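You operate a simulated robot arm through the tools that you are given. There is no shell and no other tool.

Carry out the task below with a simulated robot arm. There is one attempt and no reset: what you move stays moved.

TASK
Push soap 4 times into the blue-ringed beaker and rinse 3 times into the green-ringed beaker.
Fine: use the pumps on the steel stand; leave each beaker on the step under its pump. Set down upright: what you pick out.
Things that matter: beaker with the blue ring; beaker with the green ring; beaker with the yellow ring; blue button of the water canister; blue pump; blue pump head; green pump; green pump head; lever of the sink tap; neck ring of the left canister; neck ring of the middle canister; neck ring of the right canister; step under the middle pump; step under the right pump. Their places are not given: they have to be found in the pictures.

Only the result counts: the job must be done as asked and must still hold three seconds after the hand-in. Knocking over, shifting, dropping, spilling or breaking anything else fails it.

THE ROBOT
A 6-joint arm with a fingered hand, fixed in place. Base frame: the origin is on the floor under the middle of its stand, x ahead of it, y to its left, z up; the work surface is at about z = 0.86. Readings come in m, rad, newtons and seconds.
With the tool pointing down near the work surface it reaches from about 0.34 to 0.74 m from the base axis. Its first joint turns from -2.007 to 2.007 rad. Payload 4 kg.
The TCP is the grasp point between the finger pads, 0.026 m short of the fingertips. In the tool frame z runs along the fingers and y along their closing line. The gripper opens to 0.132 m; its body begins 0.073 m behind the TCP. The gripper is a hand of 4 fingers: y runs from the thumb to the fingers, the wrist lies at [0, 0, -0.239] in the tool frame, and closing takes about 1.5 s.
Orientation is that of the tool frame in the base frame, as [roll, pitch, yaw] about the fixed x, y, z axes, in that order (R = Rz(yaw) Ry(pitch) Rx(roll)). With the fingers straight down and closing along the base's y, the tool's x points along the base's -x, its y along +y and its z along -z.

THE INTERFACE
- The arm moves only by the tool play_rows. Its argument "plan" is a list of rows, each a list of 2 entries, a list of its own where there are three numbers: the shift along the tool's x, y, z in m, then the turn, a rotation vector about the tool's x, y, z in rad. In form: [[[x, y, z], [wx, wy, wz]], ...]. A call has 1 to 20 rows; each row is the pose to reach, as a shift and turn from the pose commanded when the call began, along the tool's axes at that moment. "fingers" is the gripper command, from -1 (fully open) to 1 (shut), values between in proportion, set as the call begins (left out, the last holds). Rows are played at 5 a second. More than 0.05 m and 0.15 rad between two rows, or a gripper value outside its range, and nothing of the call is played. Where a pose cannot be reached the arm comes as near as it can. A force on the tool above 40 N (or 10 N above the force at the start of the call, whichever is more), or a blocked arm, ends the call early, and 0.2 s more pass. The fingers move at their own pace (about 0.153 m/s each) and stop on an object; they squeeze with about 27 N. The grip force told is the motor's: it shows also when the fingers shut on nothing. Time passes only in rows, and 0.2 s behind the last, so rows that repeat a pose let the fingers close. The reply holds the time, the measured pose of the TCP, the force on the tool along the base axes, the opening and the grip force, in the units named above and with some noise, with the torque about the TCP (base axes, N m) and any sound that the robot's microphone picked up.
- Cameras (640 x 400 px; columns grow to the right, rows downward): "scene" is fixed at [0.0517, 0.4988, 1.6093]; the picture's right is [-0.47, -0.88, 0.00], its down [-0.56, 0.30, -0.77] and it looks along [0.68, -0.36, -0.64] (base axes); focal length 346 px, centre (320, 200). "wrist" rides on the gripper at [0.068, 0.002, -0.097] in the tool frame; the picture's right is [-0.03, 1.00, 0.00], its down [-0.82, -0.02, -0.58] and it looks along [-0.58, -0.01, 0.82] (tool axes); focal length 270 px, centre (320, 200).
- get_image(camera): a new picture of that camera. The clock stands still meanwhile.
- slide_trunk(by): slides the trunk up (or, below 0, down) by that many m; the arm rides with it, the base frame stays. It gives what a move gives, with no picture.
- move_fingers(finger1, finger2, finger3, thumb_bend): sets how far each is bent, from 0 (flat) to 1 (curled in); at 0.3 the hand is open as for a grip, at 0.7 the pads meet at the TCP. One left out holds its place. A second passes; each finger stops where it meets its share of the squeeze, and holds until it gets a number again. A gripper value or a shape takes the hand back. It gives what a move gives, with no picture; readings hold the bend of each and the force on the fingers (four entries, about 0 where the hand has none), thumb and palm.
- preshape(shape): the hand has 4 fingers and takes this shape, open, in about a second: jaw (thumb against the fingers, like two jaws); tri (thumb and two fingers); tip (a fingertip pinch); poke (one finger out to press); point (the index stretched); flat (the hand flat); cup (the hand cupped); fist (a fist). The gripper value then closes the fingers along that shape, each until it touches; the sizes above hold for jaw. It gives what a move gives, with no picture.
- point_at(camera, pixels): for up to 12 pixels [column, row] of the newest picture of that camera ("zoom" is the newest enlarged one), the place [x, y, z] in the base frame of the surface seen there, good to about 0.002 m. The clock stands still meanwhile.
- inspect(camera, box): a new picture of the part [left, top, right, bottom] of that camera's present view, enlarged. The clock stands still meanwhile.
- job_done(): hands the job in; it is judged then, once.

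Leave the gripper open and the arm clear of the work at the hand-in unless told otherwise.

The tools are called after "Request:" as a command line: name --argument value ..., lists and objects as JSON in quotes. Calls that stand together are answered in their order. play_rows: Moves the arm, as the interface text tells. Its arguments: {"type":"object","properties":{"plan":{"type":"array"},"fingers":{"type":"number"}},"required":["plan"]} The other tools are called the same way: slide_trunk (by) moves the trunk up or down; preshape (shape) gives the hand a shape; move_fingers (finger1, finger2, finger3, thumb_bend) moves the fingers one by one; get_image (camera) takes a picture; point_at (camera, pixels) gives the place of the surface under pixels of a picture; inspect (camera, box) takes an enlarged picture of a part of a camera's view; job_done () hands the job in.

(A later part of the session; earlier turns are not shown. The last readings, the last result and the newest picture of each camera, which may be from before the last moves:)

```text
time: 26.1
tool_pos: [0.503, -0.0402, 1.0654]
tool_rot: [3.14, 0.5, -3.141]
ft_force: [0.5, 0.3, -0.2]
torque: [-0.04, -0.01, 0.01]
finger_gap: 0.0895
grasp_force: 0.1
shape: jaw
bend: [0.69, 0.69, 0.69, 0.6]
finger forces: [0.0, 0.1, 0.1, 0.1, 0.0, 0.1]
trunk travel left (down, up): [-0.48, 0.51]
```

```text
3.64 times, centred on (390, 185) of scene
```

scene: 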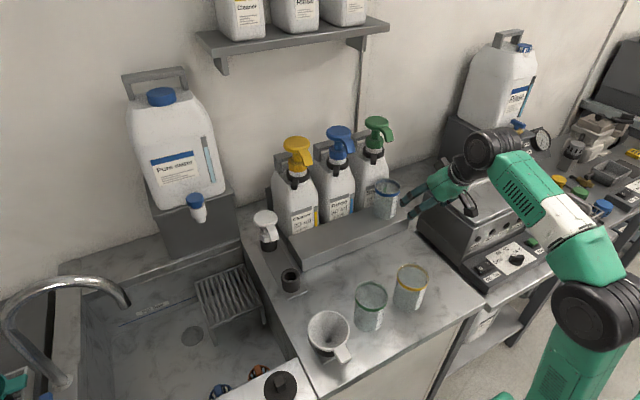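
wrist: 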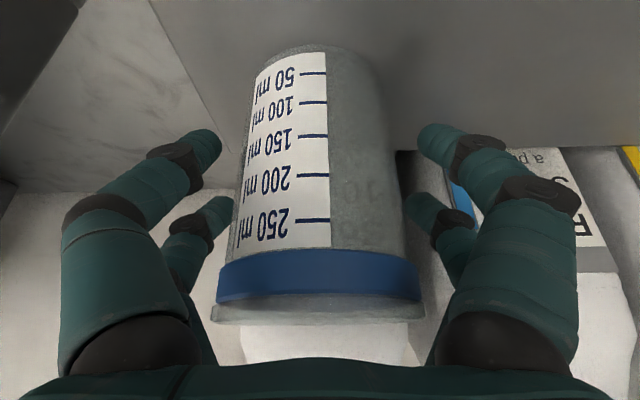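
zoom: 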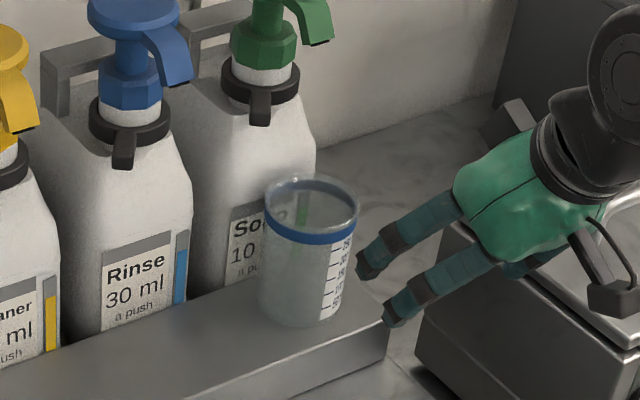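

The blue-ringed beaker stands upright on the step. I measure its rim (zoom (313,177), (305,243), (266,210), (357,215)) and the spout tip (320,42).

Request:
point_at --camera "zoom" --pixels '[[313, 177], [305, 238], [266, 225], [357, 230], [318, 42], [320, 30], [300, 325], [290, 180], [340, 182], [350, 370]]'

```text
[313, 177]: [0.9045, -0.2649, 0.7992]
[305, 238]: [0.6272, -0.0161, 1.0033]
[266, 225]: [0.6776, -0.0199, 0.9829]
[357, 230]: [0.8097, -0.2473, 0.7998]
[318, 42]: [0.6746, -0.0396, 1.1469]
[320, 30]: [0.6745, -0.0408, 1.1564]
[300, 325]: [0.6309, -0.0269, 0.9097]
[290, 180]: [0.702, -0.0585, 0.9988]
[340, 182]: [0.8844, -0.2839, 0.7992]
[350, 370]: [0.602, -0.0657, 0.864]
```

Blue beaker centre is about (0.652, -0.041) while the spout tip is about x≈0.6745. I want to know exactly where the outlet lies, so I look with the wrist camera and check the canister front.

Request:
get_image --camera "wrist"

Request:
inspect --camera "scene" --box '[360, 110, 410, 150]'

```text
taken
```

wrist: 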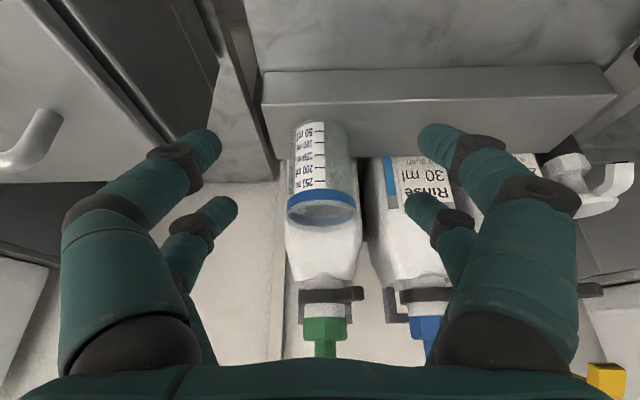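

```text
10.00 times, centred on (385, 130) of scene
```

zoom: 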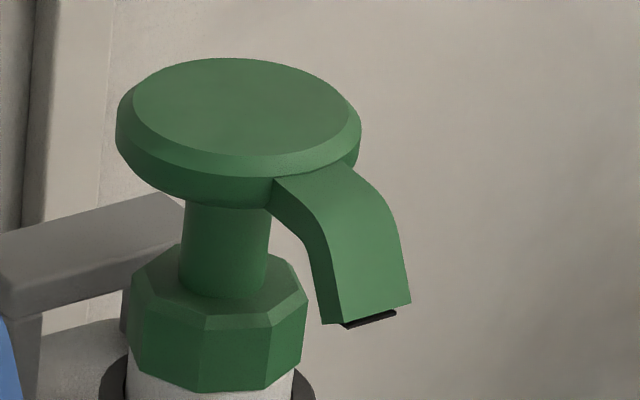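

I measure the spout's bottom edge in this 10x view: front edge (345,320)-(408,302), side (326,318), dark outlet (370,319).

Request:
point_at --camera "zoom" --pixels '[[347, 318], [405, 300], [327, 318], [370, 320], [390, 314], [335, 290], [375, 290], [318, 260], [300, 200], [240, 110], [135, 115], [345, 110]]'

Request:
point_at --camera "wrist" --pixels '[[340, 240], [300, 240], [340, 225], [300, 260], [340, 270], [370, 200], [405, 230], [323, 127], [300, 135], [348, 135], [322, 223], [322, 190]]'

```text
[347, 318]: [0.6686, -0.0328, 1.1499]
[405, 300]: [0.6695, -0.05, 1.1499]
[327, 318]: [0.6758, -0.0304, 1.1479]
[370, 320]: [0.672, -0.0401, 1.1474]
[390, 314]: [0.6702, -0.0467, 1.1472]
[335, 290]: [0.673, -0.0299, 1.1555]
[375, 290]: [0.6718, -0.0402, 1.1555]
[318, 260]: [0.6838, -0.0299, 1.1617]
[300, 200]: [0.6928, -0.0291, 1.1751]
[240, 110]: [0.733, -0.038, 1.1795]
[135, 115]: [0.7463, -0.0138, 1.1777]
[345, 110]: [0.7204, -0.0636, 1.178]
```

```text
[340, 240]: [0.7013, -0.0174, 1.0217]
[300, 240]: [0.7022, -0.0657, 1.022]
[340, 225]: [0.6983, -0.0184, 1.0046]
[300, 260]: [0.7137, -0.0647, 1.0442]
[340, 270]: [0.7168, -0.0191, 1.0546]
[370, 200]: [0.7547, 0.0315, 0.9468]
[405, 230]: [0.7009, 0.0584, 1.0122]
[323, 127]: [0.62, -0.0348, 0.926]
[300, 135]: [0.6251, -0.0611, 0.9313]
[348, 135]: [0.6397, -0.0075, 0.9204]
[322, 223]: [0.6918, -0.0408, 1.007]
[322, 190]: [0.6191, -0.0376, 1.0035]
```

Outlet is at about (0.673, -0.040), the beaker's mouth spans x≈0.619–0.690, so the stream falls well inside. Next the green-ringed beaker: I measure it and the funnel beside it.

Request:
inspect --camera "scene" --box '[290, 250, 450, 380]'

```text
3.08 times, centred on (370, 315) of scene
```

zoom: 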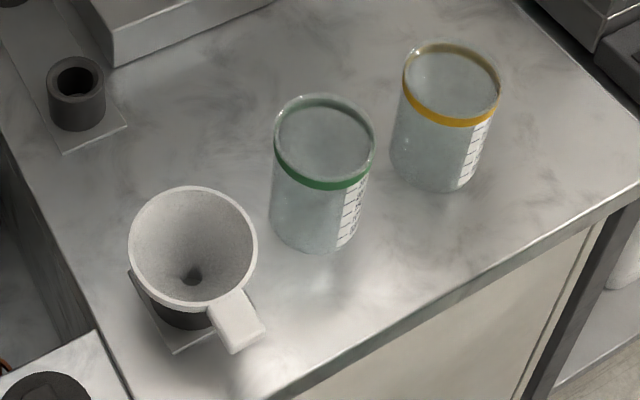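

Measuring green rim far edge (325,98), near ring (320,186), left (275,140), right (373,140), base front (305,250), funnel rim nearest (256,250), (245,220), handle (250,330), and yellow left edge.

Request:
point_at --camera "zoom" --pixels '[[325, 97], [320, 184], [276, 150], [372, 155], [308, 248], [253, 250], [245, 218], [245, 335], [190, 192], [404, 85], [395, 165], [185, 345]]'

```text
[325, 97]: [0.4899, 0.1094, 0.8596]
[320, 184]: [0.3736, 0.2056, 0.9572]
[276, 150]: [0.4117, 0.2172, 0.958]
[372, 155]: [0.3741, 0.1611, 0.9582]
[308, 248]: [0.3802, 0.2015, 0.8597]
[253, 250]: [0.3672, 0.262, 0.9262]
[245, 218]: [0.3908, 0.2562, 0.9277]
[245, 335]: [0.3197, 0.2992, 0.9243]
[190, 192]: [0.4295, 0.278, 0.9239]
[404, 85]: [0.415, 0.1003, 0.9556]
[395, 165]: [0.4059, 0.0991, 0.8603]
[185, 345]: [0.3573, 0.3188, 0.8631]
```

Green beaker centre ≈ (0.401, 0.183); the funnel rim comes as near as y≈0.255, so I approach with the hand yawed about 0.45 rad clockwise for clearance to both funnel and yellow beaker. I move above it at z≈1.09.

Request:
play_rows --plan '[[[0.0129, 0.0372, -0.0118], [0.036, 0, 0.0658]], [[0.0258, 0.0743, -0.0236], [0.0719, 0, 0.1316]], [[0.0388, 0.1115, -0.0354], [0.1079, 0, 0.1975]], [[0.0517, 0.1487, -0.0472], [0.1438, 0, 0.2633]], [[0.0646, 0.1858, -0.059], [0.1798, 0, 0.3291]], [[0.0775, 0.223, -0.0708], [0.2157, 0, 0.3949]], [[0.0775, 0.223, -0.0708], [0.2157, 0, 0.3949]]]'

Request:
get_image --camera "scene"

Request:
get_image --camera "wrist"

```text
time: 27.7
tool_pos: [0.4019, 0.1833, 1.0929]
tool_rot: [-3.139, 0.499, 2.692]
ft_force: [0.0, 0.7, -0.2]
torque: [-0.02, -0.04, -0.03]
finger_gap: 0.0895
grasp_force: 0.1
shape: jaw
bend: [0.69, 0.69, 0.69, 0.6]
finger forces: [0.0, 0.0, 0.0, 0.0, 0.0, 0.1]
trunk travel left (down, up): [-0.48, 0.51]
```

```text
taken
```

scene: 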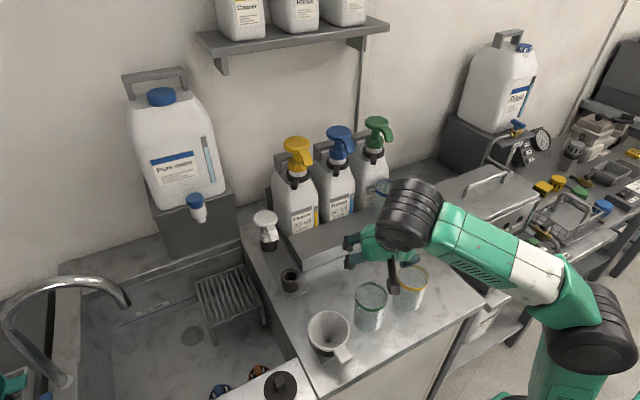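

```text
taken
```

wrist: 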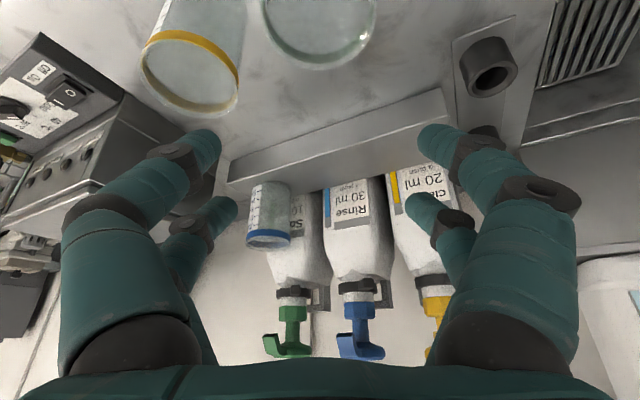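

The green rim's centre (column ≈321) is in line with the hand. I lower to z≈1.01 and check alignment.

Request:
play_rows --plan '[[[0.0199, 0, 0.0364], [0, 0, 0]], [[0.0398, 0, 0.0728], [0, 0, 0]], [[0.0398, 0, 0.0728], [0, 0, 0]]]'

Request:
get_image --camera "wrist"

Request:
inspect --camera "scene" --box '[290, 200, 450, 370]'

```text
time: 28.5
tool_pos: [0.4027, 0.1824, 1.0097]
tool_rot: [3.141, 0.499, 2.692]
ft_force: [0.0, 0.6, -0.3]
torque: [0.01, -0.02, 0.02]
finger_gap: 0.0899
grasp_force: 0.0
shape: jaw
bend: [0.69, 0.69, 0.69, 0.6]
finger forces: [0.0, 0.0, 0.0, 0.0, 0.0, 0.0]
trunk travel left (down, up): [-0.48, 0.51]
```

```text
taken
```

wrist: 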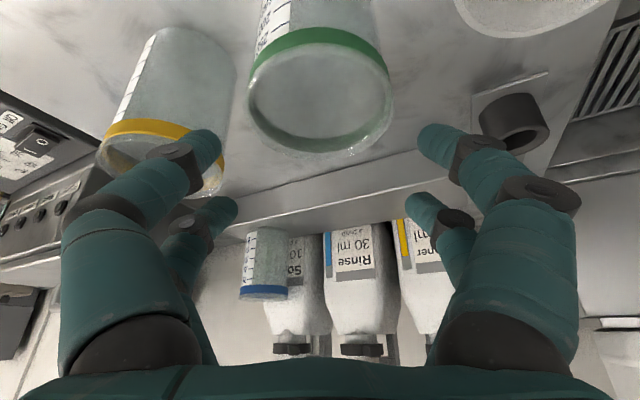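

```text
2.35 times, centred on (370, 285) of scene
```

zoom: 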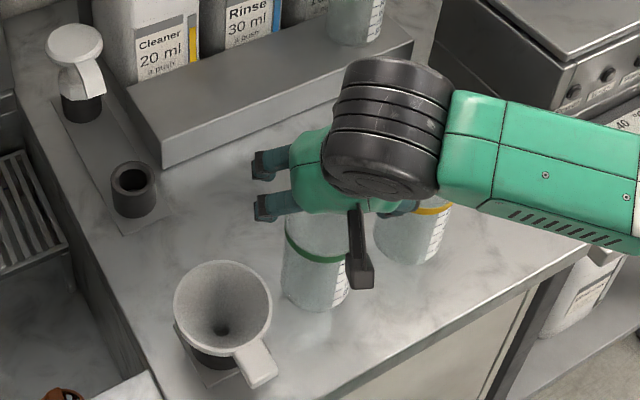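

Alignment matches the earlier grasp. I lower a further 0.093 m to straddle the green-ringed beaker.

Request:
play_rows --plan '[[[0.0112, 0, 0.0204], [0, 0, 0]], [[0.0223, 0, 0.0408], [0, 0, 0]], [[0.0335, 0, 0.0612], [0, 0, 0]], [[0.0446, 0, 0.0816], [0, 0, 0]], [[0.0446, 0, 0.0816], [0, 0, 0]]]'

Request:
get_image --camera "wrist"

Request:
inspect --camera "scene" --box '[290, 220, 450, 370]'

```text
time: 29.7
tool_pos: [0.4026, 0.1822, 0.9159]
tool_rot: [-3.141, 0.499, 2.691]
ft_force: [-0.4, 0.9, -0.8]
torque: [0.01, -0.01, -0.03]
finger_gap: 0.0892
grasp_force: 0.1
shape: jaw
bend: [0.69, 0.69, 0.69, 0.6]
finger forces: [0.0, 0.1, 0.0, 0.0, 0.0, 0.1]
trunk travel left (down, up): [-0.48, 0.51]
```

```text
taken
```

wrist: 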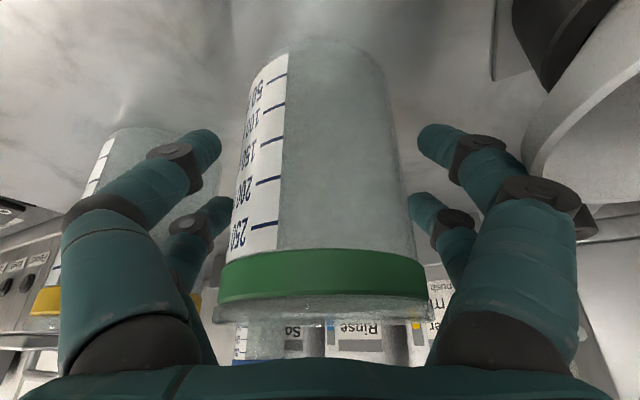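

```text
2.67 times, centred on (370, 295) of scene
```

zoom: 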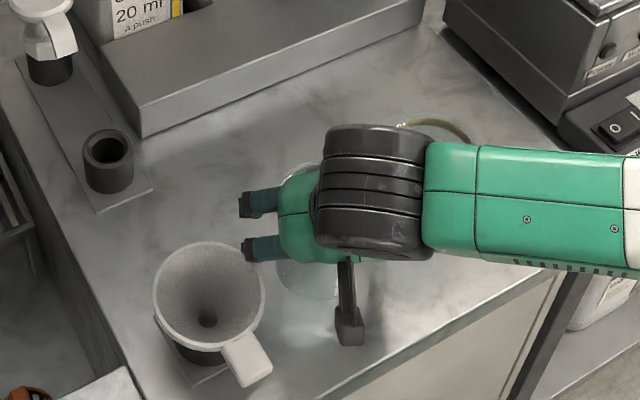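

The digits straddle the green-ringed beaker with a gap to the funnel (wrist picture, right). I close the fingers.

Request:
play_rows --plan '[[[0, 0, 0], [0, 0, 0]], [[0, 0, 0], [0, 0, 0]], [[0, 0, 0], [0, 0, 0]], [[0, 0, 0], [0, 0, 0]], [[0, 0, 0], [0, 0, 0]], [[0, 0, 0], [0, 0, 0]], [[0, 0, 0], [0, 0, 0]], [[0, 0, 0], [0, 0, 0]]]' --fingers 0.4

```text
time: 31.5
tool_pos: [0.4019, 0.1829, 0.9155]
tool_rot: [-3.142, 0.499, 2.692]
ft_force: [-0.5, 1.1, -0.6]
torque: [-0.01, -0.01, 0.04]
finger_gap: 0.0524
grasp_force: 26.9
shape: jaw
bend: [0.73, 0.74, 0.74, 0.7]
finger forces: [25.0, 24.7, 22.6, 0.1, 24.8, 0.0]
trunk travel left (down, up): [-0.48, 0.51]
```

Grip is firm. I lift straight up by 0.075 m and look.

Request:
play_rows --plan '[[[-0.009, 0, -0.0165], [0, 0, 0]], [[-0.018, 0, -0.0329], [0, 0, 0]], [[-0.027, 0, -0.0494], [0, 0, 0]], [[-0.036, 0, -0.0658], [0, 0, 0]], [[-0.036, 0, -0.0658], [0, 0, 0]]]'

Request:
get_image --camera "wrist"

Request:
get_image --camera "scene"

```text
time: 32.7
tool_pos: [0.4009, 0.183, 0.9911]
tool_rot: [3.14, 0.5, 2.691]
ft_force: [-0.1, 0.4, -0.9]
torque: [0.0, -0.04, 0.01]
finger_gap: 0.053
grasp_force: 27.3
shape: jaw
bend: [0.73, 0.74, 0.74, 0.7]
finger forces: [25.1, 25.3, 22.3, 0.0, 25.1, 0.0]
trunk travel left (down, up): [-0.48, 0.51]
```

```text
taken
```

wrist: 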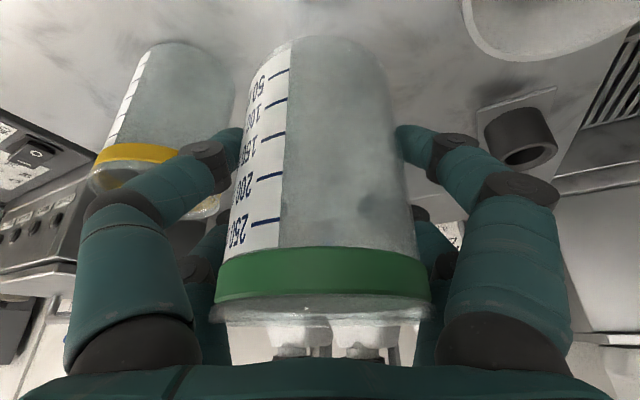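

```text
taken
```

scene: 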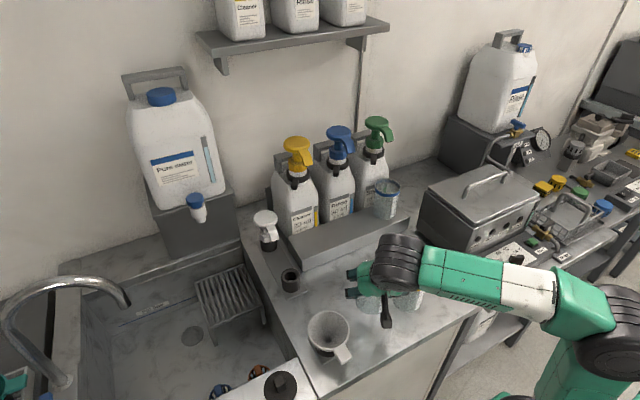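

The beaker is held upright. I carry it first forward (and slightly up) to stay clear of the yellow beaker, then swing to (0.56, 0.08) in front of the blue pump while turning the hand back to straight ahead.

Request:
play_rows --plan '[[[-0.0396, 0.0152, -0.0068], [0, 0, 0]], [[-0.0737, 0.0326, 0.0061], [-0.0479, 0, -0.0878]], [[-0.1089, 0.0298, 0.0253], [-0.0959, 0, -0.1755]], [[-0.1421, 0.0092, 0.0434], [-0.1438, 0, -0.2633]], [[-0.1606, -0.0113, 0.0649], [-0.1918, 0, -0.351]], [[-0.165, -0.0236, 0.0901], [-0.2157, 0, -0.3949]], [[-0.165, -0.0236, 0.0901], [-0.2157, 0, -0.3949]]]'

Request:
get_image --camera "wrist"

Request:
inspect --camera "scene" --box '[260, 100, 460, 280]'

```text
time: 34.3
tool_pos: [0.5604, 0.0788, 0.9912]
tool_rot: [-3.142, 0.5, 3.141]
ft_force: [0.0, -0.4, -0.7]
torque: [0.0, 0.0, 0.04]
finger_gap: 0.0524
grasp_force: 26.8
shape: jaw
bend: [0.73, 0.74, 0.74, 0.7]
finger forces: [25.3, 26.0, 22.0, 0.0, 24.9, 0.1]
trunk travel left (down, up): [-0.48, 0.51]
```

```text
taken
```

wrist: 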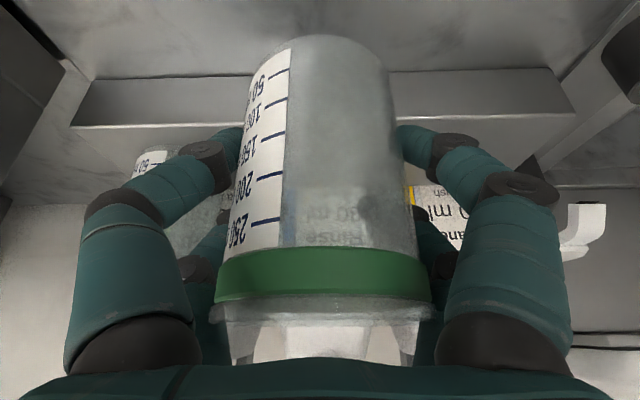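

```text
2.22 times, centred on (360, 190) of scene
```

zoom: 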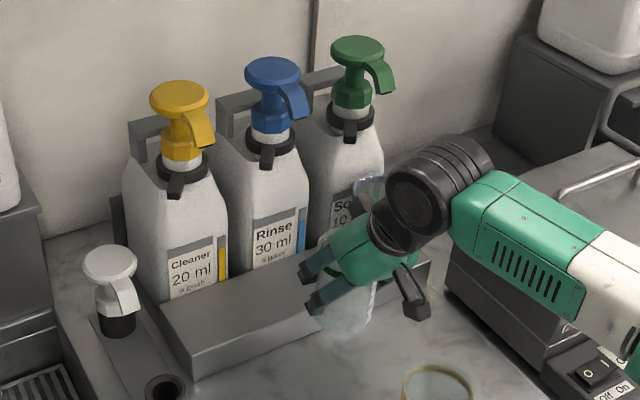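

Clear so far, with the blue-ringed beaker well to the left of the digits. I move forward 0.095 m to x≈0.655 under the blue spout.

Request:
play_rows --plan '[[[-0.0208, 0.0003, 0.0114], [0, 0, 0]], [[-0.0415, 0.0006, 0.0227], [0, 0, 0]], [[-0.0623, 0.0009, 0.0341], [0, 0, 0]], [[-0.083, 0.0012, 0.0454], [0, 0, 0]], [[-0.083, 0.0012, 0.0454], [0, 0, 0]]]'

Request:
get_image --camera "wrist"

Request:
inspect --camera "scene" --box '[290, 110, 440, 250]'

```text
time: 35.5
tool_pos: [0.6554, 0.0807, 0.9903]
tool_rot: [-3.141, 0.497, 3.14]
ft_force: [-0.3, 0.5, -0.3]
torque: [0.01, 0.03, 0.02]
finger_gap: 0.0527
grasp_force: 26.9
shape: jaw
bend: [0.73, 0.74, 0.74, 0.7]
finger forces: [25.3, 26.4, 22.5, 0.0, 24.8, 0.1]
trunk travel left (down, up): [-0.48, 0.51]
```

```text
taken
```

wrist: 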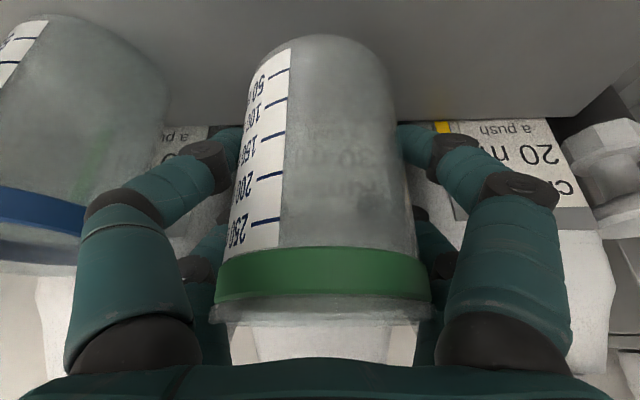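

```text
2.86 times, centred on (365, 180) of scene
```

zoom: 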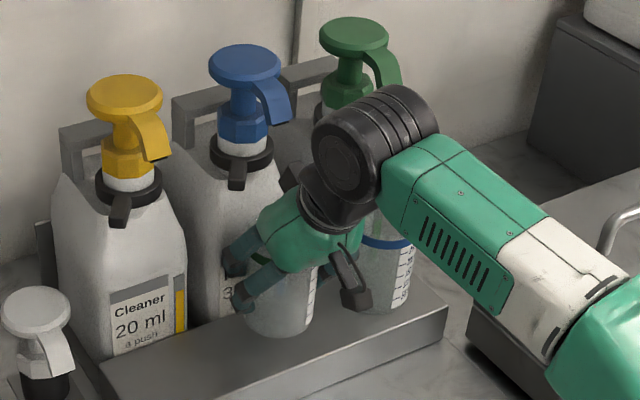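

The blue-ringed beaker (left) is untouched. I lower 0.0225 m toward the step.

Request:
play_rows --plan '[[[0.0036, 0, 0.0066], [0, 0, 0]], [[0.0072, 0, 0.0132], [0, 0, 0]], [[0.0108, 0, 0.0197], [0, 0, 0]], [[0.0108, 0, 0.0197], [0, 0, 0]]]'

```text
time: 36.5
tool_pos: [0.6547, 0.0815, 0.9682]
tool_rot: [3.141, 0.498, 3.14]
ft_force: [-0.1, -0.1, -0.1]
torque: [-0.01, -0.04, 0.0]
finger_gap: 0.0527
grasp_force: 27.2
shape: jaw
bend: [0.73, 0.74, 0.74, 0.7]
finger forces: [25.2, 26.5, 22.8, 0.1, 25.0, 0.0]
trunk travel left (down, up): [-0.48, 0.51]
```

No contact yet; I lower another 0.002 m, then check the force.

Request:
play_rows --plan '[[[0.0005, 0, 0.0009], [0, 0, 0]], [[0.001, 0, 0.0018], [0, 0, 0]], [[0.001, 0, 0.0018], [0, 0, 0]]]'

```text
time: 37.3
tool_pos: [0.6554, 0.0809, 0.9658]
tool_rot: [-3.141, 0.499, 3.141]
ft_force: [-0.3, -0.7, -0.4]
torque: [0.02, -0.02, -0.01]
finger_gap: 0.0523
grasp_force: 27.9
shape: jaw
bend: [0.73, 0.74, 0.74, 0.7]
finger forces: [25.3, 26.5, 22.8, 0.1, 25.0, 0.0]
trunk travel left (down, up): [-0.48, 0.51]
```

Still no contact; another 0.0015 m.

Request:
play_rows --plan '[[[0.0004, 0, 0.0007], [0, 0, 0]], [[0.0007, 0, 0.0013], [0, 0, 0]], [[0.0007, 0, 0.0013], [0, 0, 0]]]'

```text
time: 38.1
tool_pos: [0.6551, 0.0808, 0.9657]
tool_rot: [3.14, 0.5, 3.141]
ft_force: [1.2, 1.2, 6.8]
torque: [-0.12, 0.07, 0.0]
finger_gap: 0.0525
grasp_force: 27.2
shape: jaw
bend: [0.73, 0.74, 0.74, 0.7]
finger forces: [26.1, 28.3, 23.2, 0.0, 25.4, 0.0]
trunk travel left (down, up): [-0.48, 0.51]
```

Contact with 6.8 N: the green-ringed beaker stands on the step. I open the fingers to about 0.09 m.

Request:
play_rows --plan '[[[0, 0, 0], [0, 0, 0]], [[0, 0, 0], [0, 0, 0]], [[0, 0, 0], [0, 0, 0]], [[0, 0, 0], [0, 0, 0]], [[0, 0, 0], [0, 0, 0]]]' --fingers -0.36

Request:
get_image --camera "wrist"

```text
time: 39.3
tool_pos: [0.6545, 0.0804, 0.9645]
tool_rot: [-3.141, 0.496, 3.141]
ft_force: [0.4, 0.1, 0.3]
torque: [0.01, 0.0, -0.03]
finger_gap: 0.0895
grasp_force: 0.1
shape: jaw
bend: [0.69, 0.69, 0.69, 0.6]
finger forces: [0.0, 0.0, 0.0, 0.1, 0.0, 0.0]
trunk travel left (down, up): [-0.48, 0.51]
```

```text
taken
```

wrist: 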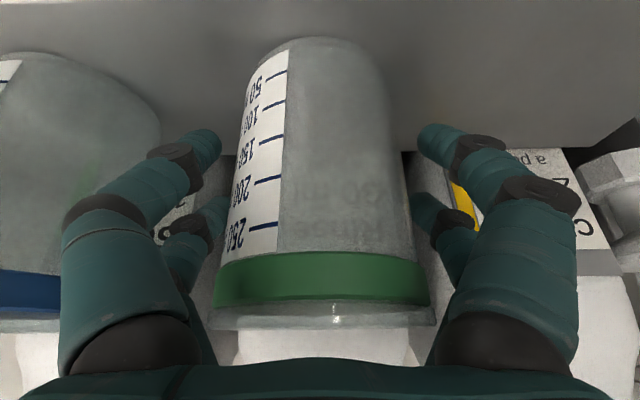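

Released, beaker standing. I retreat back and up by (-0.15, 0, +0.10) as before and look.

Request:
play_rows --plan '[[[0.0084, 0, -0.016], [0, 0, 0]], [[0.0251, 0, -0.0479], [0, 0, 0]], [[0.0419, 0, -0.0799], [0, 0, 0]], [[0.0586, 0, -0.1118], [0, 0, 0]], [[0.0753, 0, -0.1437], [0, 0, 0]], [[0.0837, 0, -0.1597], [0, 0, 0]]]'

Request:
get_image --camera "wrist"

Request:
inspect --camera "scene" --box '[290, 110, 440, 250]'

```text
time: 40.7
tool_pos: [0.505, 0.0802, 1.0635]
tool_rot: [3.141, 0.497, 3.141]
ft_force: [-0.1, 0.0, 1.0]
torque: [-0.04, 0.03, 0.03]
finger_gap: 0.0894
grasp_force: 0.0
shape: jaw
bend: [0.69, 0.69, 0.69, 0.6]
finger forces: [0.0, 0.0, 0.0, 0.0, 0.0, 0.0]
trunk travel left (down, up): [-0.48, 0.51]
```

```text
taken
```

wrist: 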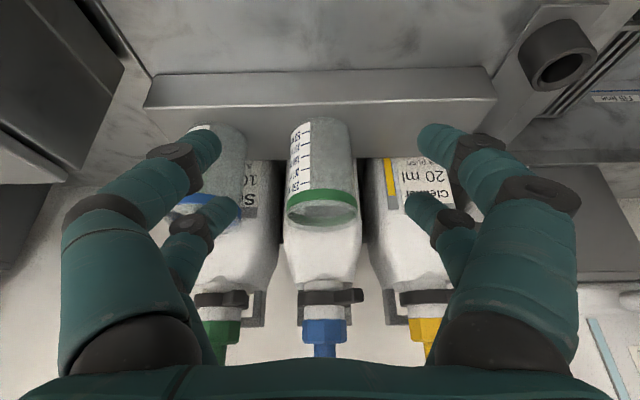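

```text
2.86 times, centred on (365, 180) of scene
```

zoom: 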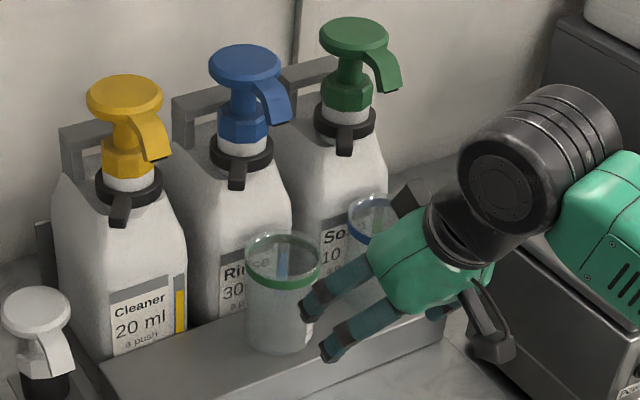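

Both beakers stand under their pumps. I measure the green-ringed beaker's position and the shelf above before raising the arm.

Request:
point_at --camera "zoom" --pixels '[[280, 287], [247, 265], [320, 270], [280, 235], [273, 352], [275, 120], [277, 110], [235, 60], [360, 35]]'

Request:
point_at --camera "wrist" --pixels '[[322, 192], [322, 210], [322, 225], [322, 120], [292, 140], [350, 140], [320, 340], [215, 140], [210, 330]]'

Request:
get_image --camera "scene"

Request:
point_at --camera "scene" --pixels '[[300, 48], [380, 30], [225, 55], [385, 22], [300, 40], [330, 80], [400, 60], [340, 50], [250, 20], [345, 15]]'

```text
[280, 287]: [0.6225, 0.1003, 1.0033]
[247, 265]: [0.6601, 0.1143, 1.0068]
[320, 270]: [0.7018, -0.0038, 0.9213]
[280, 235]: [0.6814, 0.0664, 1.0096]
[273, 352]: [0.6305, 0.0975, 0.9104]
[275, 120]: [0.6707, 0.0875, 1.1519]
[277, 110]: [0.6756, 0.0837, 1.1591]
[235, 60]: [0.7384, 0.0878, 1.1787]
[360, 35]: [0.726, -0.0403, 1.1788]
```

```text
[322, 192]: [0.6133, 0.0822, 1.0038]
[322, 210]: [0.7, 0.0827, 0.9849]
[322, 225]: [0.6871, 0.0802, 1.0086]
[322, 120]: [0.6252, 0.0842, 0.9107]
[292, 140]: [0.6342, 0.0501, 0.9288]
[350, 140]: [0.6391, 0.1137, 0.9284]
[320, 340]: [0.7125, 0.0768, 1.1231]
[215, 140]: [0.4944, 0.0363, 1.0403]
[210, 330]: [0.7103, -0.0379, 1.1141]
```

```text
taken
```

scene: 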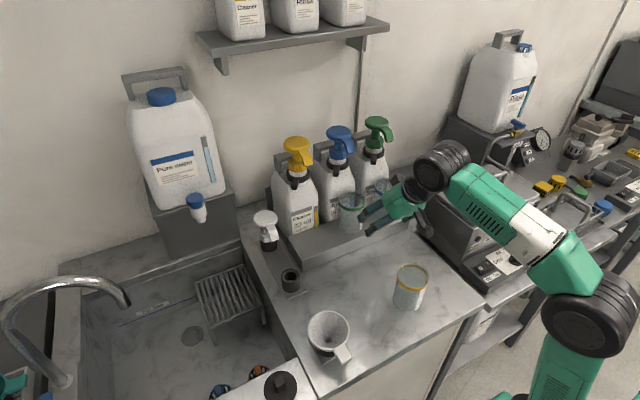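

```text
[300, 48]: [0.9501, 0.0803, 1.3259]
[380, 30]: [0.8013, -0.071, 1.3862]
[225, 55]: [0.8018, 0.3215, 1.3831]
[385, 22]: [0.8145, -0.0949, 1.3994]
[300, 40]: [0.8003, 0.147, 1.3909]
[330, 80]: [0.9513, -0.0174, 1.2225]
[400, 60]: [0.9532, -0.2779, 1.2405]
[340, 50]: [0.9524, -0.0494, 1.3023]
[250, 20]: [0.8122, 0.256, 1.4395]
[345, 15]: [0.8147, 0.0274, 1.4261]
```

Beaker centres are about (0.651, 0.080) green and (0.653, -0.040) blue; the outlets sit at x≈0.674, so the streams fall about 1 cm inside the back wall. I want more margin: I will nudge each beaker a few mm back with the fingers set to a narrow V. First I go to (0.555, 0.080, 0.952) in front of the green-ringed beaker with a 0.04 m opening.

Request:
play_rows --plan '[[[0.0024, 0, 0.0305], [0, 0, 0]], [[0.0048, 0, 0.0609], [0, 0, 0]], [[0.0072, 0, 0.0914], [0, 0, 0]], [[0.0096, 0, 0.1218], [0, 0, 0]], [[0.0096, 0, 0.1218], [0, 0, 0]], [[0.0096, 0, 0.1218], [0, 0, 0]]]' --fingers 0.394

Request:
get_image --camera "wrist"

Request:
inspect --camera "scene" --box '[310, 160, 450, 270]'

```text
time: 42.1
tool_pos: [0.5563, 0.0803, 0.9523]
tool_rot: [3.142, 0.498, 3.141]
ft_force: [0.5, -0.6, -0.9]
torque: [0.02, 0.04, -0.03]
finger_gap: 0.0405
grasp_force: 0.1
shape: jaw
bend: [0.73, 0.73, 0.73, 0.7]
finger forces: [0.0, 0.0, 0.0, 0.1, 0.0, 0.0]
trunk travel left (down, up): [-0.48, 0.51]
```

```text
taken
```

wrist: 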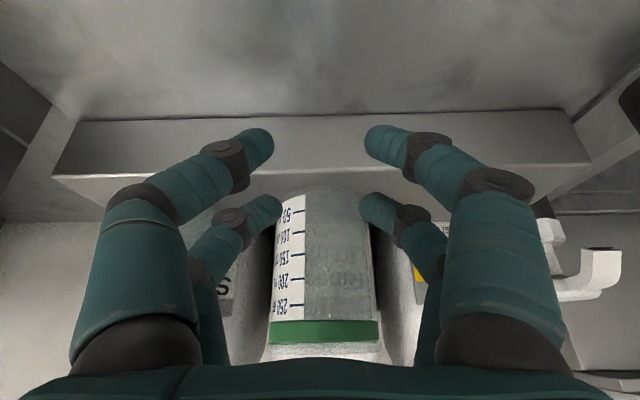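

```text
3.64 times, centred on (380, 215) of scene
```

zoom: 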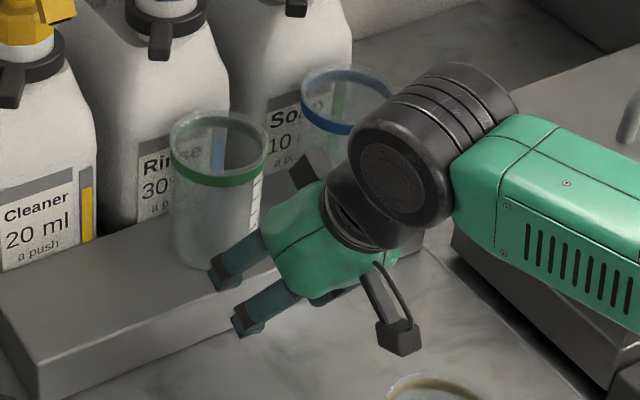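

The forward digit tips are at wrist pixels (272,203) and (368,203), the beaker right behind them. I measure tips and beaker front.

Request:
point_at --camera "wrist" --pixels '[[268, 204], [375, 204], [280, 200], [363, 200], [321, 230], [321, 310], [321, 332], [262, 140], [375, 138], [290, 220]]'

Request:
point_at --camera "zoom" --pixels '[[217, 268], [240, 320], [215, 285], [218, 185], [218, 112], [174, 155], [264, 160], [300, 165]]'

```text
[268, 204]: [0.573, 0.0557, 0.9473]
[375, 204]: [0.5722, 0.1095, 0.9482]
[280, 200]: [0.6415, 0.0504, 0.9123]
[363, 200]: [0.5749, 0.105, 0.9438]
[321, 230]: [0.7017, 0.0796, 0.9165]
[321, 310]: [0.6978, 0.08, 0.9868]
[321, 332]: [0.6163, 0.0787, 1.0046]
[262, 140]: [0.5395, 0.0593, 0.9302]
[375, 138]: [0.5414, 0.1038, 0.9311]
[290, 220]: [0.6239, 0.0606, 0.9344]
```

```text
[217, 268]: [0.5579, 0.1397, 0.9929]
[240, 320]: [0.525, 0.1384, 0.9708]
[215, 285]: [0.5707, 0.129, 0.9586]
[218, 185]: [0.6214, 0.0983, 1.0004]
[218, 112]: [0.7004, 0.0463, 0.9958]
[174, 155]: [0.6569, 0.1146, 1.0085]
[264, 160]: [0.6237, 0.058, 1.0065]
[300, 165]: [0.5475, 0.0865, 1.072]
```

Contact is expected when the TCP is near x≈0.595. I advance 0.034 m to x≈0.590 and look.

Request:
play_rows --plan '[[[-0.0099, 0, 0.0054], [0, 0, 0]], [[-0.0197, 0, 0.0108], [0, 0, 0]], [[-0.0247, 0, 0.0135], [0, 0, 0]], [[-0.0296, 0, 0.0162], [0, 0, 0]]]'

Request:
inspect --camera "scene" --box '[310, 170, 400, 250]'

Request:
get_image --camera "wrist"

```text
time: 43.1
tool_pos: [0.5899, 0.0802, 0.953]
tool_rot: [3.141, 0.497, -3.14]
ft_force: [-0.5, -0.7, -0.3]
torque: [-0.01, -0.03, 0.01]
finger_gap: 0.0402
grasp_force: 0.1
shape: jaw
bend: [0.73, 0.73, 0.73, 0.7]
finger forces: [0.0, 0.0, 0.0, 0.1, 0.1, 0.0]
trunk travel left (down, up): [-0.48, 0.51]
```

```text
5.00 times, centred on (355, 210) of scene
```

zoom: 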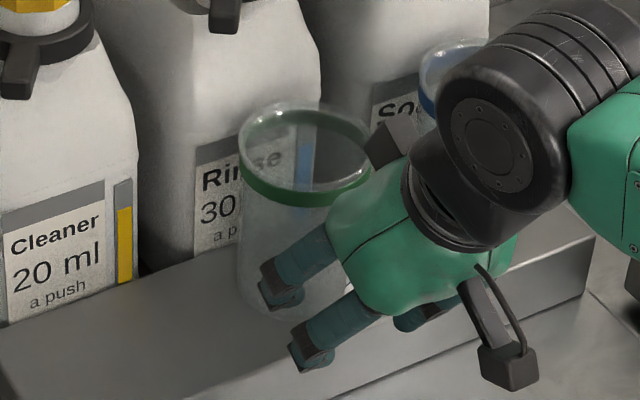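

```text
taken
```

wrist: 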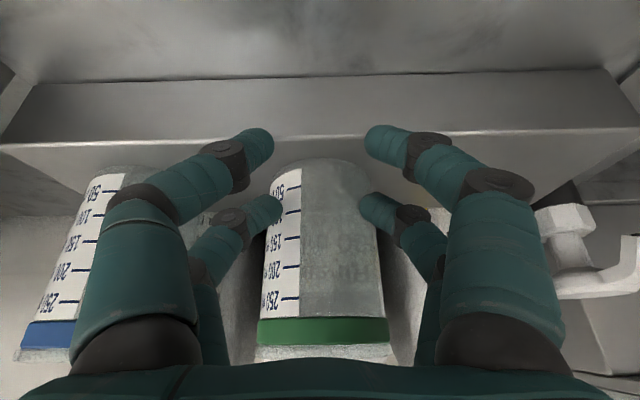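

Not yet touching (about 5 mm left). I advance slowly another 0.009 m to x≈0.599 and measure the beaker's front again.

Request:
play_rows --plan '[[[-0.0018, 0, 0.001], [0, 0, 0]], [[-0.0035, 0, 0.0019], [0, 0, 0]], [[-0.0053, 0, 0.0029], [0, 0, 0]], [[-0.007, 0, 0.0038], [0, 0, 0]], [[-0.0079, 0, 0.0043], [0, 0, 0]]]'

Request:
get_image --camera "wrist"

Request:
inspect --camera "scene" --box '[310, 170, 400, 250]'

Request:
point_at --camera "wrist" --pixels '[[321, 332], [321, 335], [300, 332], [285, 340], [340, 332]]'

Request:
point_at --camera "zoom" --pixels '[[300, 200], [242, 165], [370, 175], [290, 195], [320, 200]]'

```text
time: 44.3
tool_pos: [0.5978, 0.0811, 0.9538]
tool_rot: [3.141, 0.499, 3.14]
ft_force: [1.2, 0.7, 0.7]
torque: [-0.02, 0.0, 0.01]
finger_gap: 0.0404
grasp_force: 0.0
shape: jaw
bend: [0.73, 0.73, 0.73, 0.7]
finger forces: [0.1, 0.0, 0.1, 0.0, 0.0, 0.0]
trunk travel left (down, up): [-0.48, 0.51]
```

```text
taken
```

wrist: 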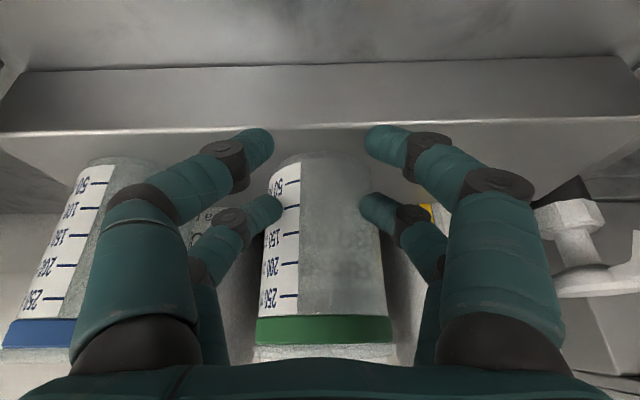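

```text
5.00 times, centred on (355, 210) of scene
```

zoom: 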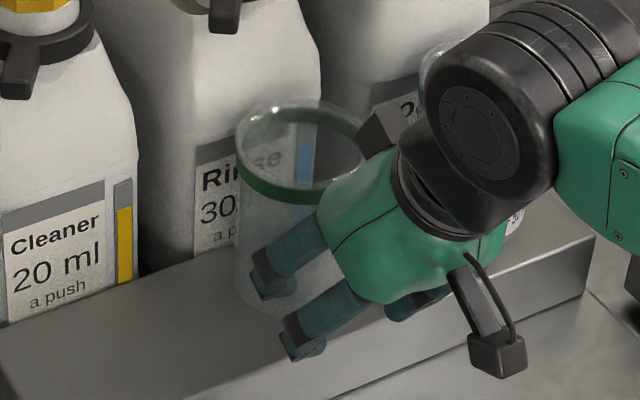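

```text
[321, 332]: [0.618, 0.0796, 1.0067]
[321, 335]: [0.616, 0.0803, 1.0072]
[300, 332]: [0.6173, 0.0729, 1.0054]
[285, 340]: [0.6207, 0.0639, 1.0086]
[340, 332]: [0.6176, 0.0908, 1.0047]
```

```text
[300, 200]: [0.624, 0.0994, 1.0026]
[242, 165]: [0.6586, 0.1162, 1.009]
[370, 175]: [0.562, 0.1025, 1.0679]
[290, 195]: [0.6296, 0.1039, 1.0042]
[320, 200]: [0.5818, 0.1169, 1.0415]
```

The beaker began to move slightly (rim shifted ~4 px in the zoom). I push 0.006 m further, slowly.

Request:
play_rows --plan '[[[-0.0013, 0, 0.0007], [0, 0, 0]], [[-0.0026, 0, 0.0014], [0, 0, 0]], [[-0.004, 0, 0.0022], [0, 0, 0]], [[-0.0053, 0, 0.0029], [0, 0, 0]]]'

Request:
get_image --camera "wrist"

Request:
inspect --camera "scene" --box '[310, 170, 400, 250]'

Request:
point_at --camera "wrist" --pixels '[[321, 330], [321, 335], [300, 332], [285, 340], [340, 332]]'

Request:
point_at --camera "zoom" --pixels '[[295, 195], [238, 160], [285, 190], [275, 190]]'

```text
time: 45.3
tool_pos: [0.6032, 0.0804, 0.9545]
tool_rot: [3.141, 0.499, 3.141]
ft_force: [1.1, -0.5, 0.3]
torque: [0.0, 0.0, 0.01]
finger_gap: 0.0405
grasp_force: 0.0
shape: jaw
bend: [0.73, 0.73, 0.73, 0.7]
finger forces: [0.0, 0.1, 0.1, 0.0, 0.0, 0.0]
trunk travel left (down, up): [-0.48, 0.51]
```

```text
taken
```

wrist: 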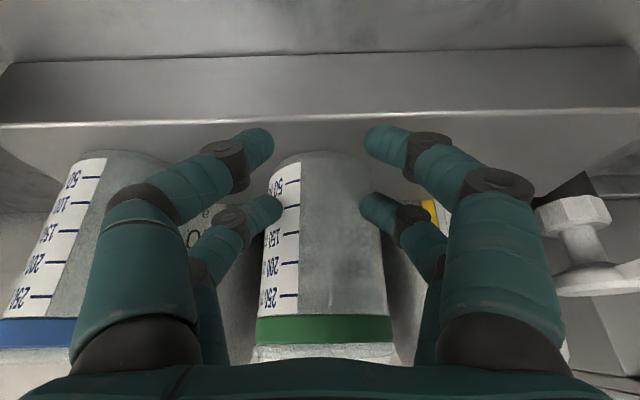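

```text
5.00 times, centred on (355, 210) of scene
```

zoom: 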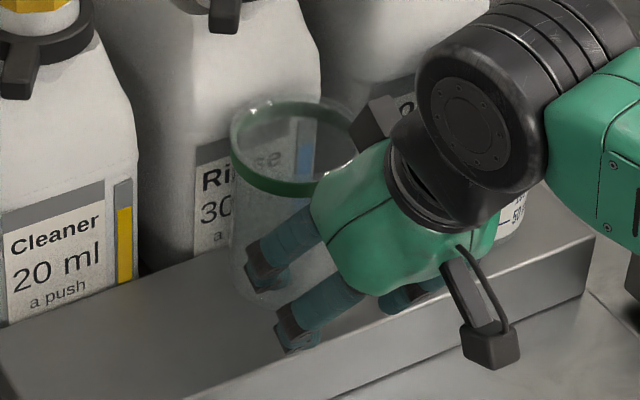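

```text
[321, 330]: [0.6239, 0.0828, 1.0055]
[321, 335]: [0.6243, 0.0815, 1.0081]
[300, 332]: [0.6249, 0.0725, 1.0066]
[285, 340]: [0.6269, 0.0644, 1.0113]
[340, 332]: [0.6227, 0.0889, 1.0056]
```

```text
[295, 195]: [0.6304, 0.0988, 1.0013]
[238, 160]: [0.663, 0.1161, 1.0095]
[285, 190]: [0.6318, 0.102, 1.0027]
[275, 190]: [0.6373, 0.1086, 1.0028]
```

The green-ringed beaker's front is now at x≈0.624, so its centre is ≈0.659; good. I back off 0.045 m, shift sideways to y≈-0.040 and come forward again to x≈0.590 in front of the blue-ringed beaker.

Request:
play_rows --plan '[[[0.0198, 0, -0.0108], [0, 0, 0]], [[0.0395, 0, -0.0216], [0, 0, 0]], [[0.0395, -0.04, -0.0216], [0, 0, 0]], [[0.0395, -0.08, -0.0216], [0, 0, 0]], [[0.0395, -0.1204, -0.0216], [0, 0, 0]], [[0.0255, -0.1204, -0.0139], [0, 0, 0]], [[0.0115, -0.1204, -0.0063], [0, 0, 0]], [[0.0115, -0.1204, -0.0063], [0, 0, 0]]]'

Request:
get_image --camera "wrist"

Request:
inspect --camera "scene" --box '[320, 150, 440, 250]'

```text
time: 47.1
tool_pos: [0.5916, -0.04, 0.9545]
tool_rot: [-3.141, 0.497, -3.141]
ft_force: [-0.2, 1.0, -0.6]
torque: [0.01, 0.04, 0.01]
finger_gap: 0.0401
grasp_force: 0.1
shape: jaw
bend: [0.73, 0.73, 0.73, 0.7]
finger forces: [0.1, 0.0, 0.0, 0.0, 0.1, 0.0]
trunk travel left (down, up): [-0.48, 0.51]
```

```text
taken
```

wrist: 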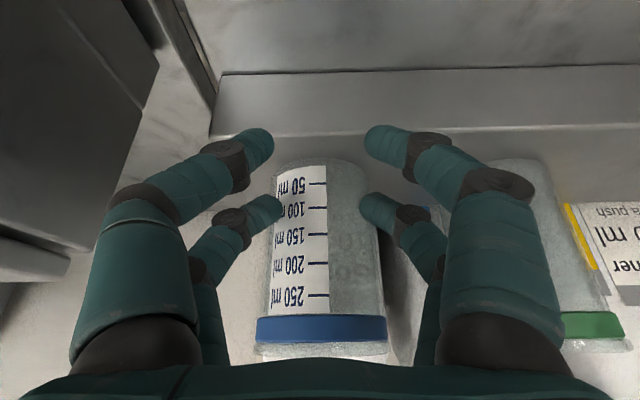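

```text
4.00 times, centred on (380, 200) of scene
```

zoom: 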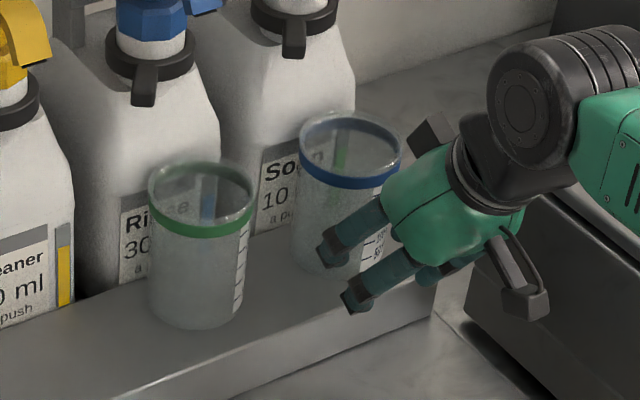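

Centred. I advance slowly 0.012 m to x≈0.6035 to nudge the blue-ringed beaker back.

Request:
play_rows --plan '[[[-0.0018, 0, 0.001], [0, 0, 0]], [[-0.0035, 0, 0.0019], [0, 0, 0]], [[-0.0053, 0, 0.0029], [0, 0, 0]], [[-0.007, 0, 0.0038], [0, 0, 0]], [[-0.0083, 0, 0.0046], [0, 0, 0]], [[-0.0094, 0, 0.0051], [0, 0, 0]], [[-0.0105, 0, 0.0058], [0, 0, 0]]]'

Request:
get_image --camera "wrist"

Request:
inspect --camera "scene" --box '[320, 150, 440, 250]'

Request:
point_at --camera "wrist" --pixels '[[321, 330], [321, 335], [300, 332], [285, 335], [340, 332]]'

Request:
point_at --camera "zoom" --pixels '[[335, 180], [304, 165], [355, 180], [200, 232], [190, 232]]'

```text
time: 48.7
tool_pos: [0.6023, -0.0401, 0.9538]
tool_rot: [3.141, 0.5, -3.141]
ft_force: [0.0, -0.1, 0.2]
torque: [0.0, 0.03, -0.03]
finger_gap: 0.0401
grasp_force: 0.0
shape: jaw
bend: [0.73, 0.73, 0.73, 0.7]
finger forces: [0.1, 0.1, 0.1, 0.0, 0.0, 0.0]
trunk travel left (down, up): [-0.48, 0.51]
```

```text
taken
```

wrist: 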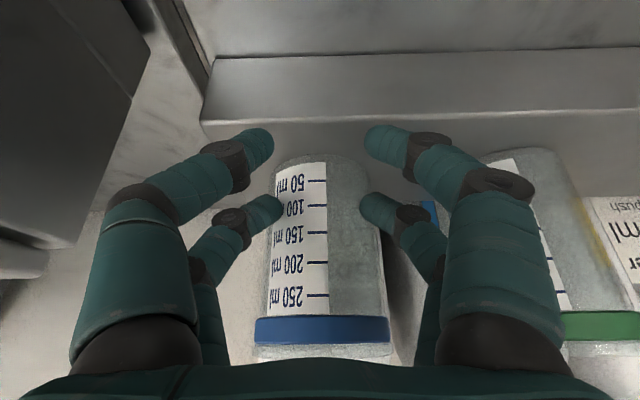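

```text
4.00 times, centred on (380, 200) of scene
```

zoom: 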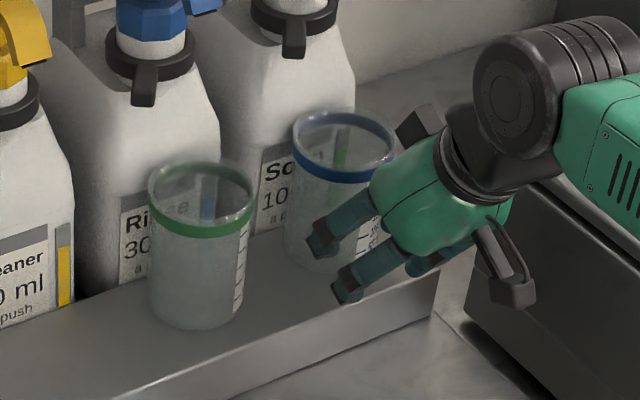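

```text
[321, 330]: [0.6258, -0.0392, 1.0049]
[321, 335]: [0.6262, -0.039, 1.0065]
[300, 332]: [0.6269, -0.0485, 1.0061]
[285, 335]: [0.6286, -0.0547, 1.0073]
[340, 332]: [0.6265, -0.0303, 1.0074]
```

```text
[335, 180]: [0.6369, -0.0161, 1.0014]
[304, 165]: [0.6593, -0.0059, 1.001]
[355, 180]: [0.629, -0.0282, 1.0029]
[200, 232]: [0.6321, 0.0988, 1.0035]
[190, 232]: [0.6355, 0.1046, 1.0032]
```

Both beakers are now at centre x≈0.66, upright. I back away and up.

Request:
play_rows --plan '[[[0.022, 0, -0.012], [0, 0, 0]], [[0.0439, 0, -0.024], [0, 0, 0]], [[0.0539, 0, -0.058], [0, 0, 0]], [[0.0638, 0, -0.0918], [0, 0, 0]], [[0.0399, 0, -0.1357], [0, 0, 0]], [[0.0399, 0, -0.1357], [0, 0, 0]]]'

Request:
preshape --shape "poke"

Request:
get_image --camera "wrist"

Request:
inspect --camera "scene" --box '[320, 120, 500, 260]'

```text
time: 50.1
tool_pos: [0.5037, -0.0381, 1.0536]
tool_rot: [-3.141, 0.498, -3.141]
ft_force: [-0.2, -0.3, -0.9]
torque: [-0.02, 0.01, 0.01]
finger_gap: 0.0403
grasp_force: 0.1
shape: jaw
bend: [0.73, 0.73, 0.73, 0.7]
finger forces: [0.0, 0.1, 0.0, 0.0, 0.0, 0.0]
trunk travel left (down, up): [-0.48, 0.51]
```

```text
time: 51.0
tool_pos: [0.5032, -0.0385, 1.0533]
tool_rot: [3.14, 0.498, 3.141]
ft_force: [0.3, 0.2, 0.0]
torque: [-0.03, -0.02, -0.01]
finger_gap: 0.0
grasp_force: 0.1
shape: poke
bend: [1.0, 1.0, 1.0, 0.34]
finger forces: [0.0, 0.0, 0.0, 0.1, 0.0, 0.0]
trunk travel left (down, up): [-0.48, 0.51]
```

```text
taken
```

wrist: 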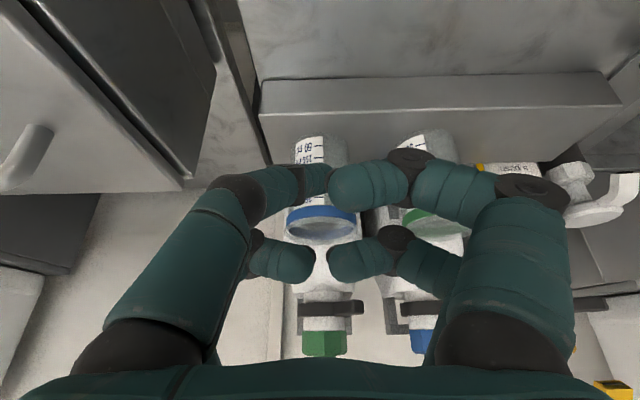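

```text
2.86 times, centred on (410, 190) of scene
```

zoom: 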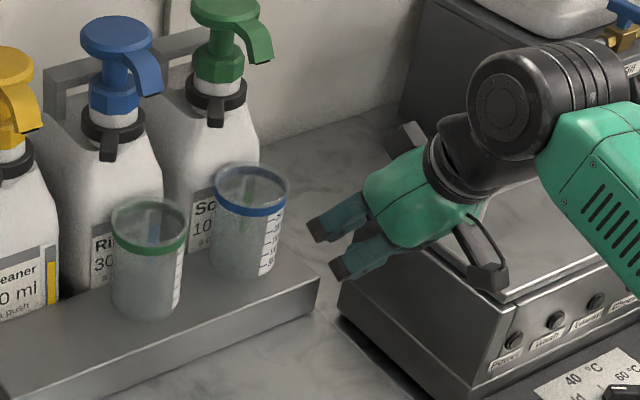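

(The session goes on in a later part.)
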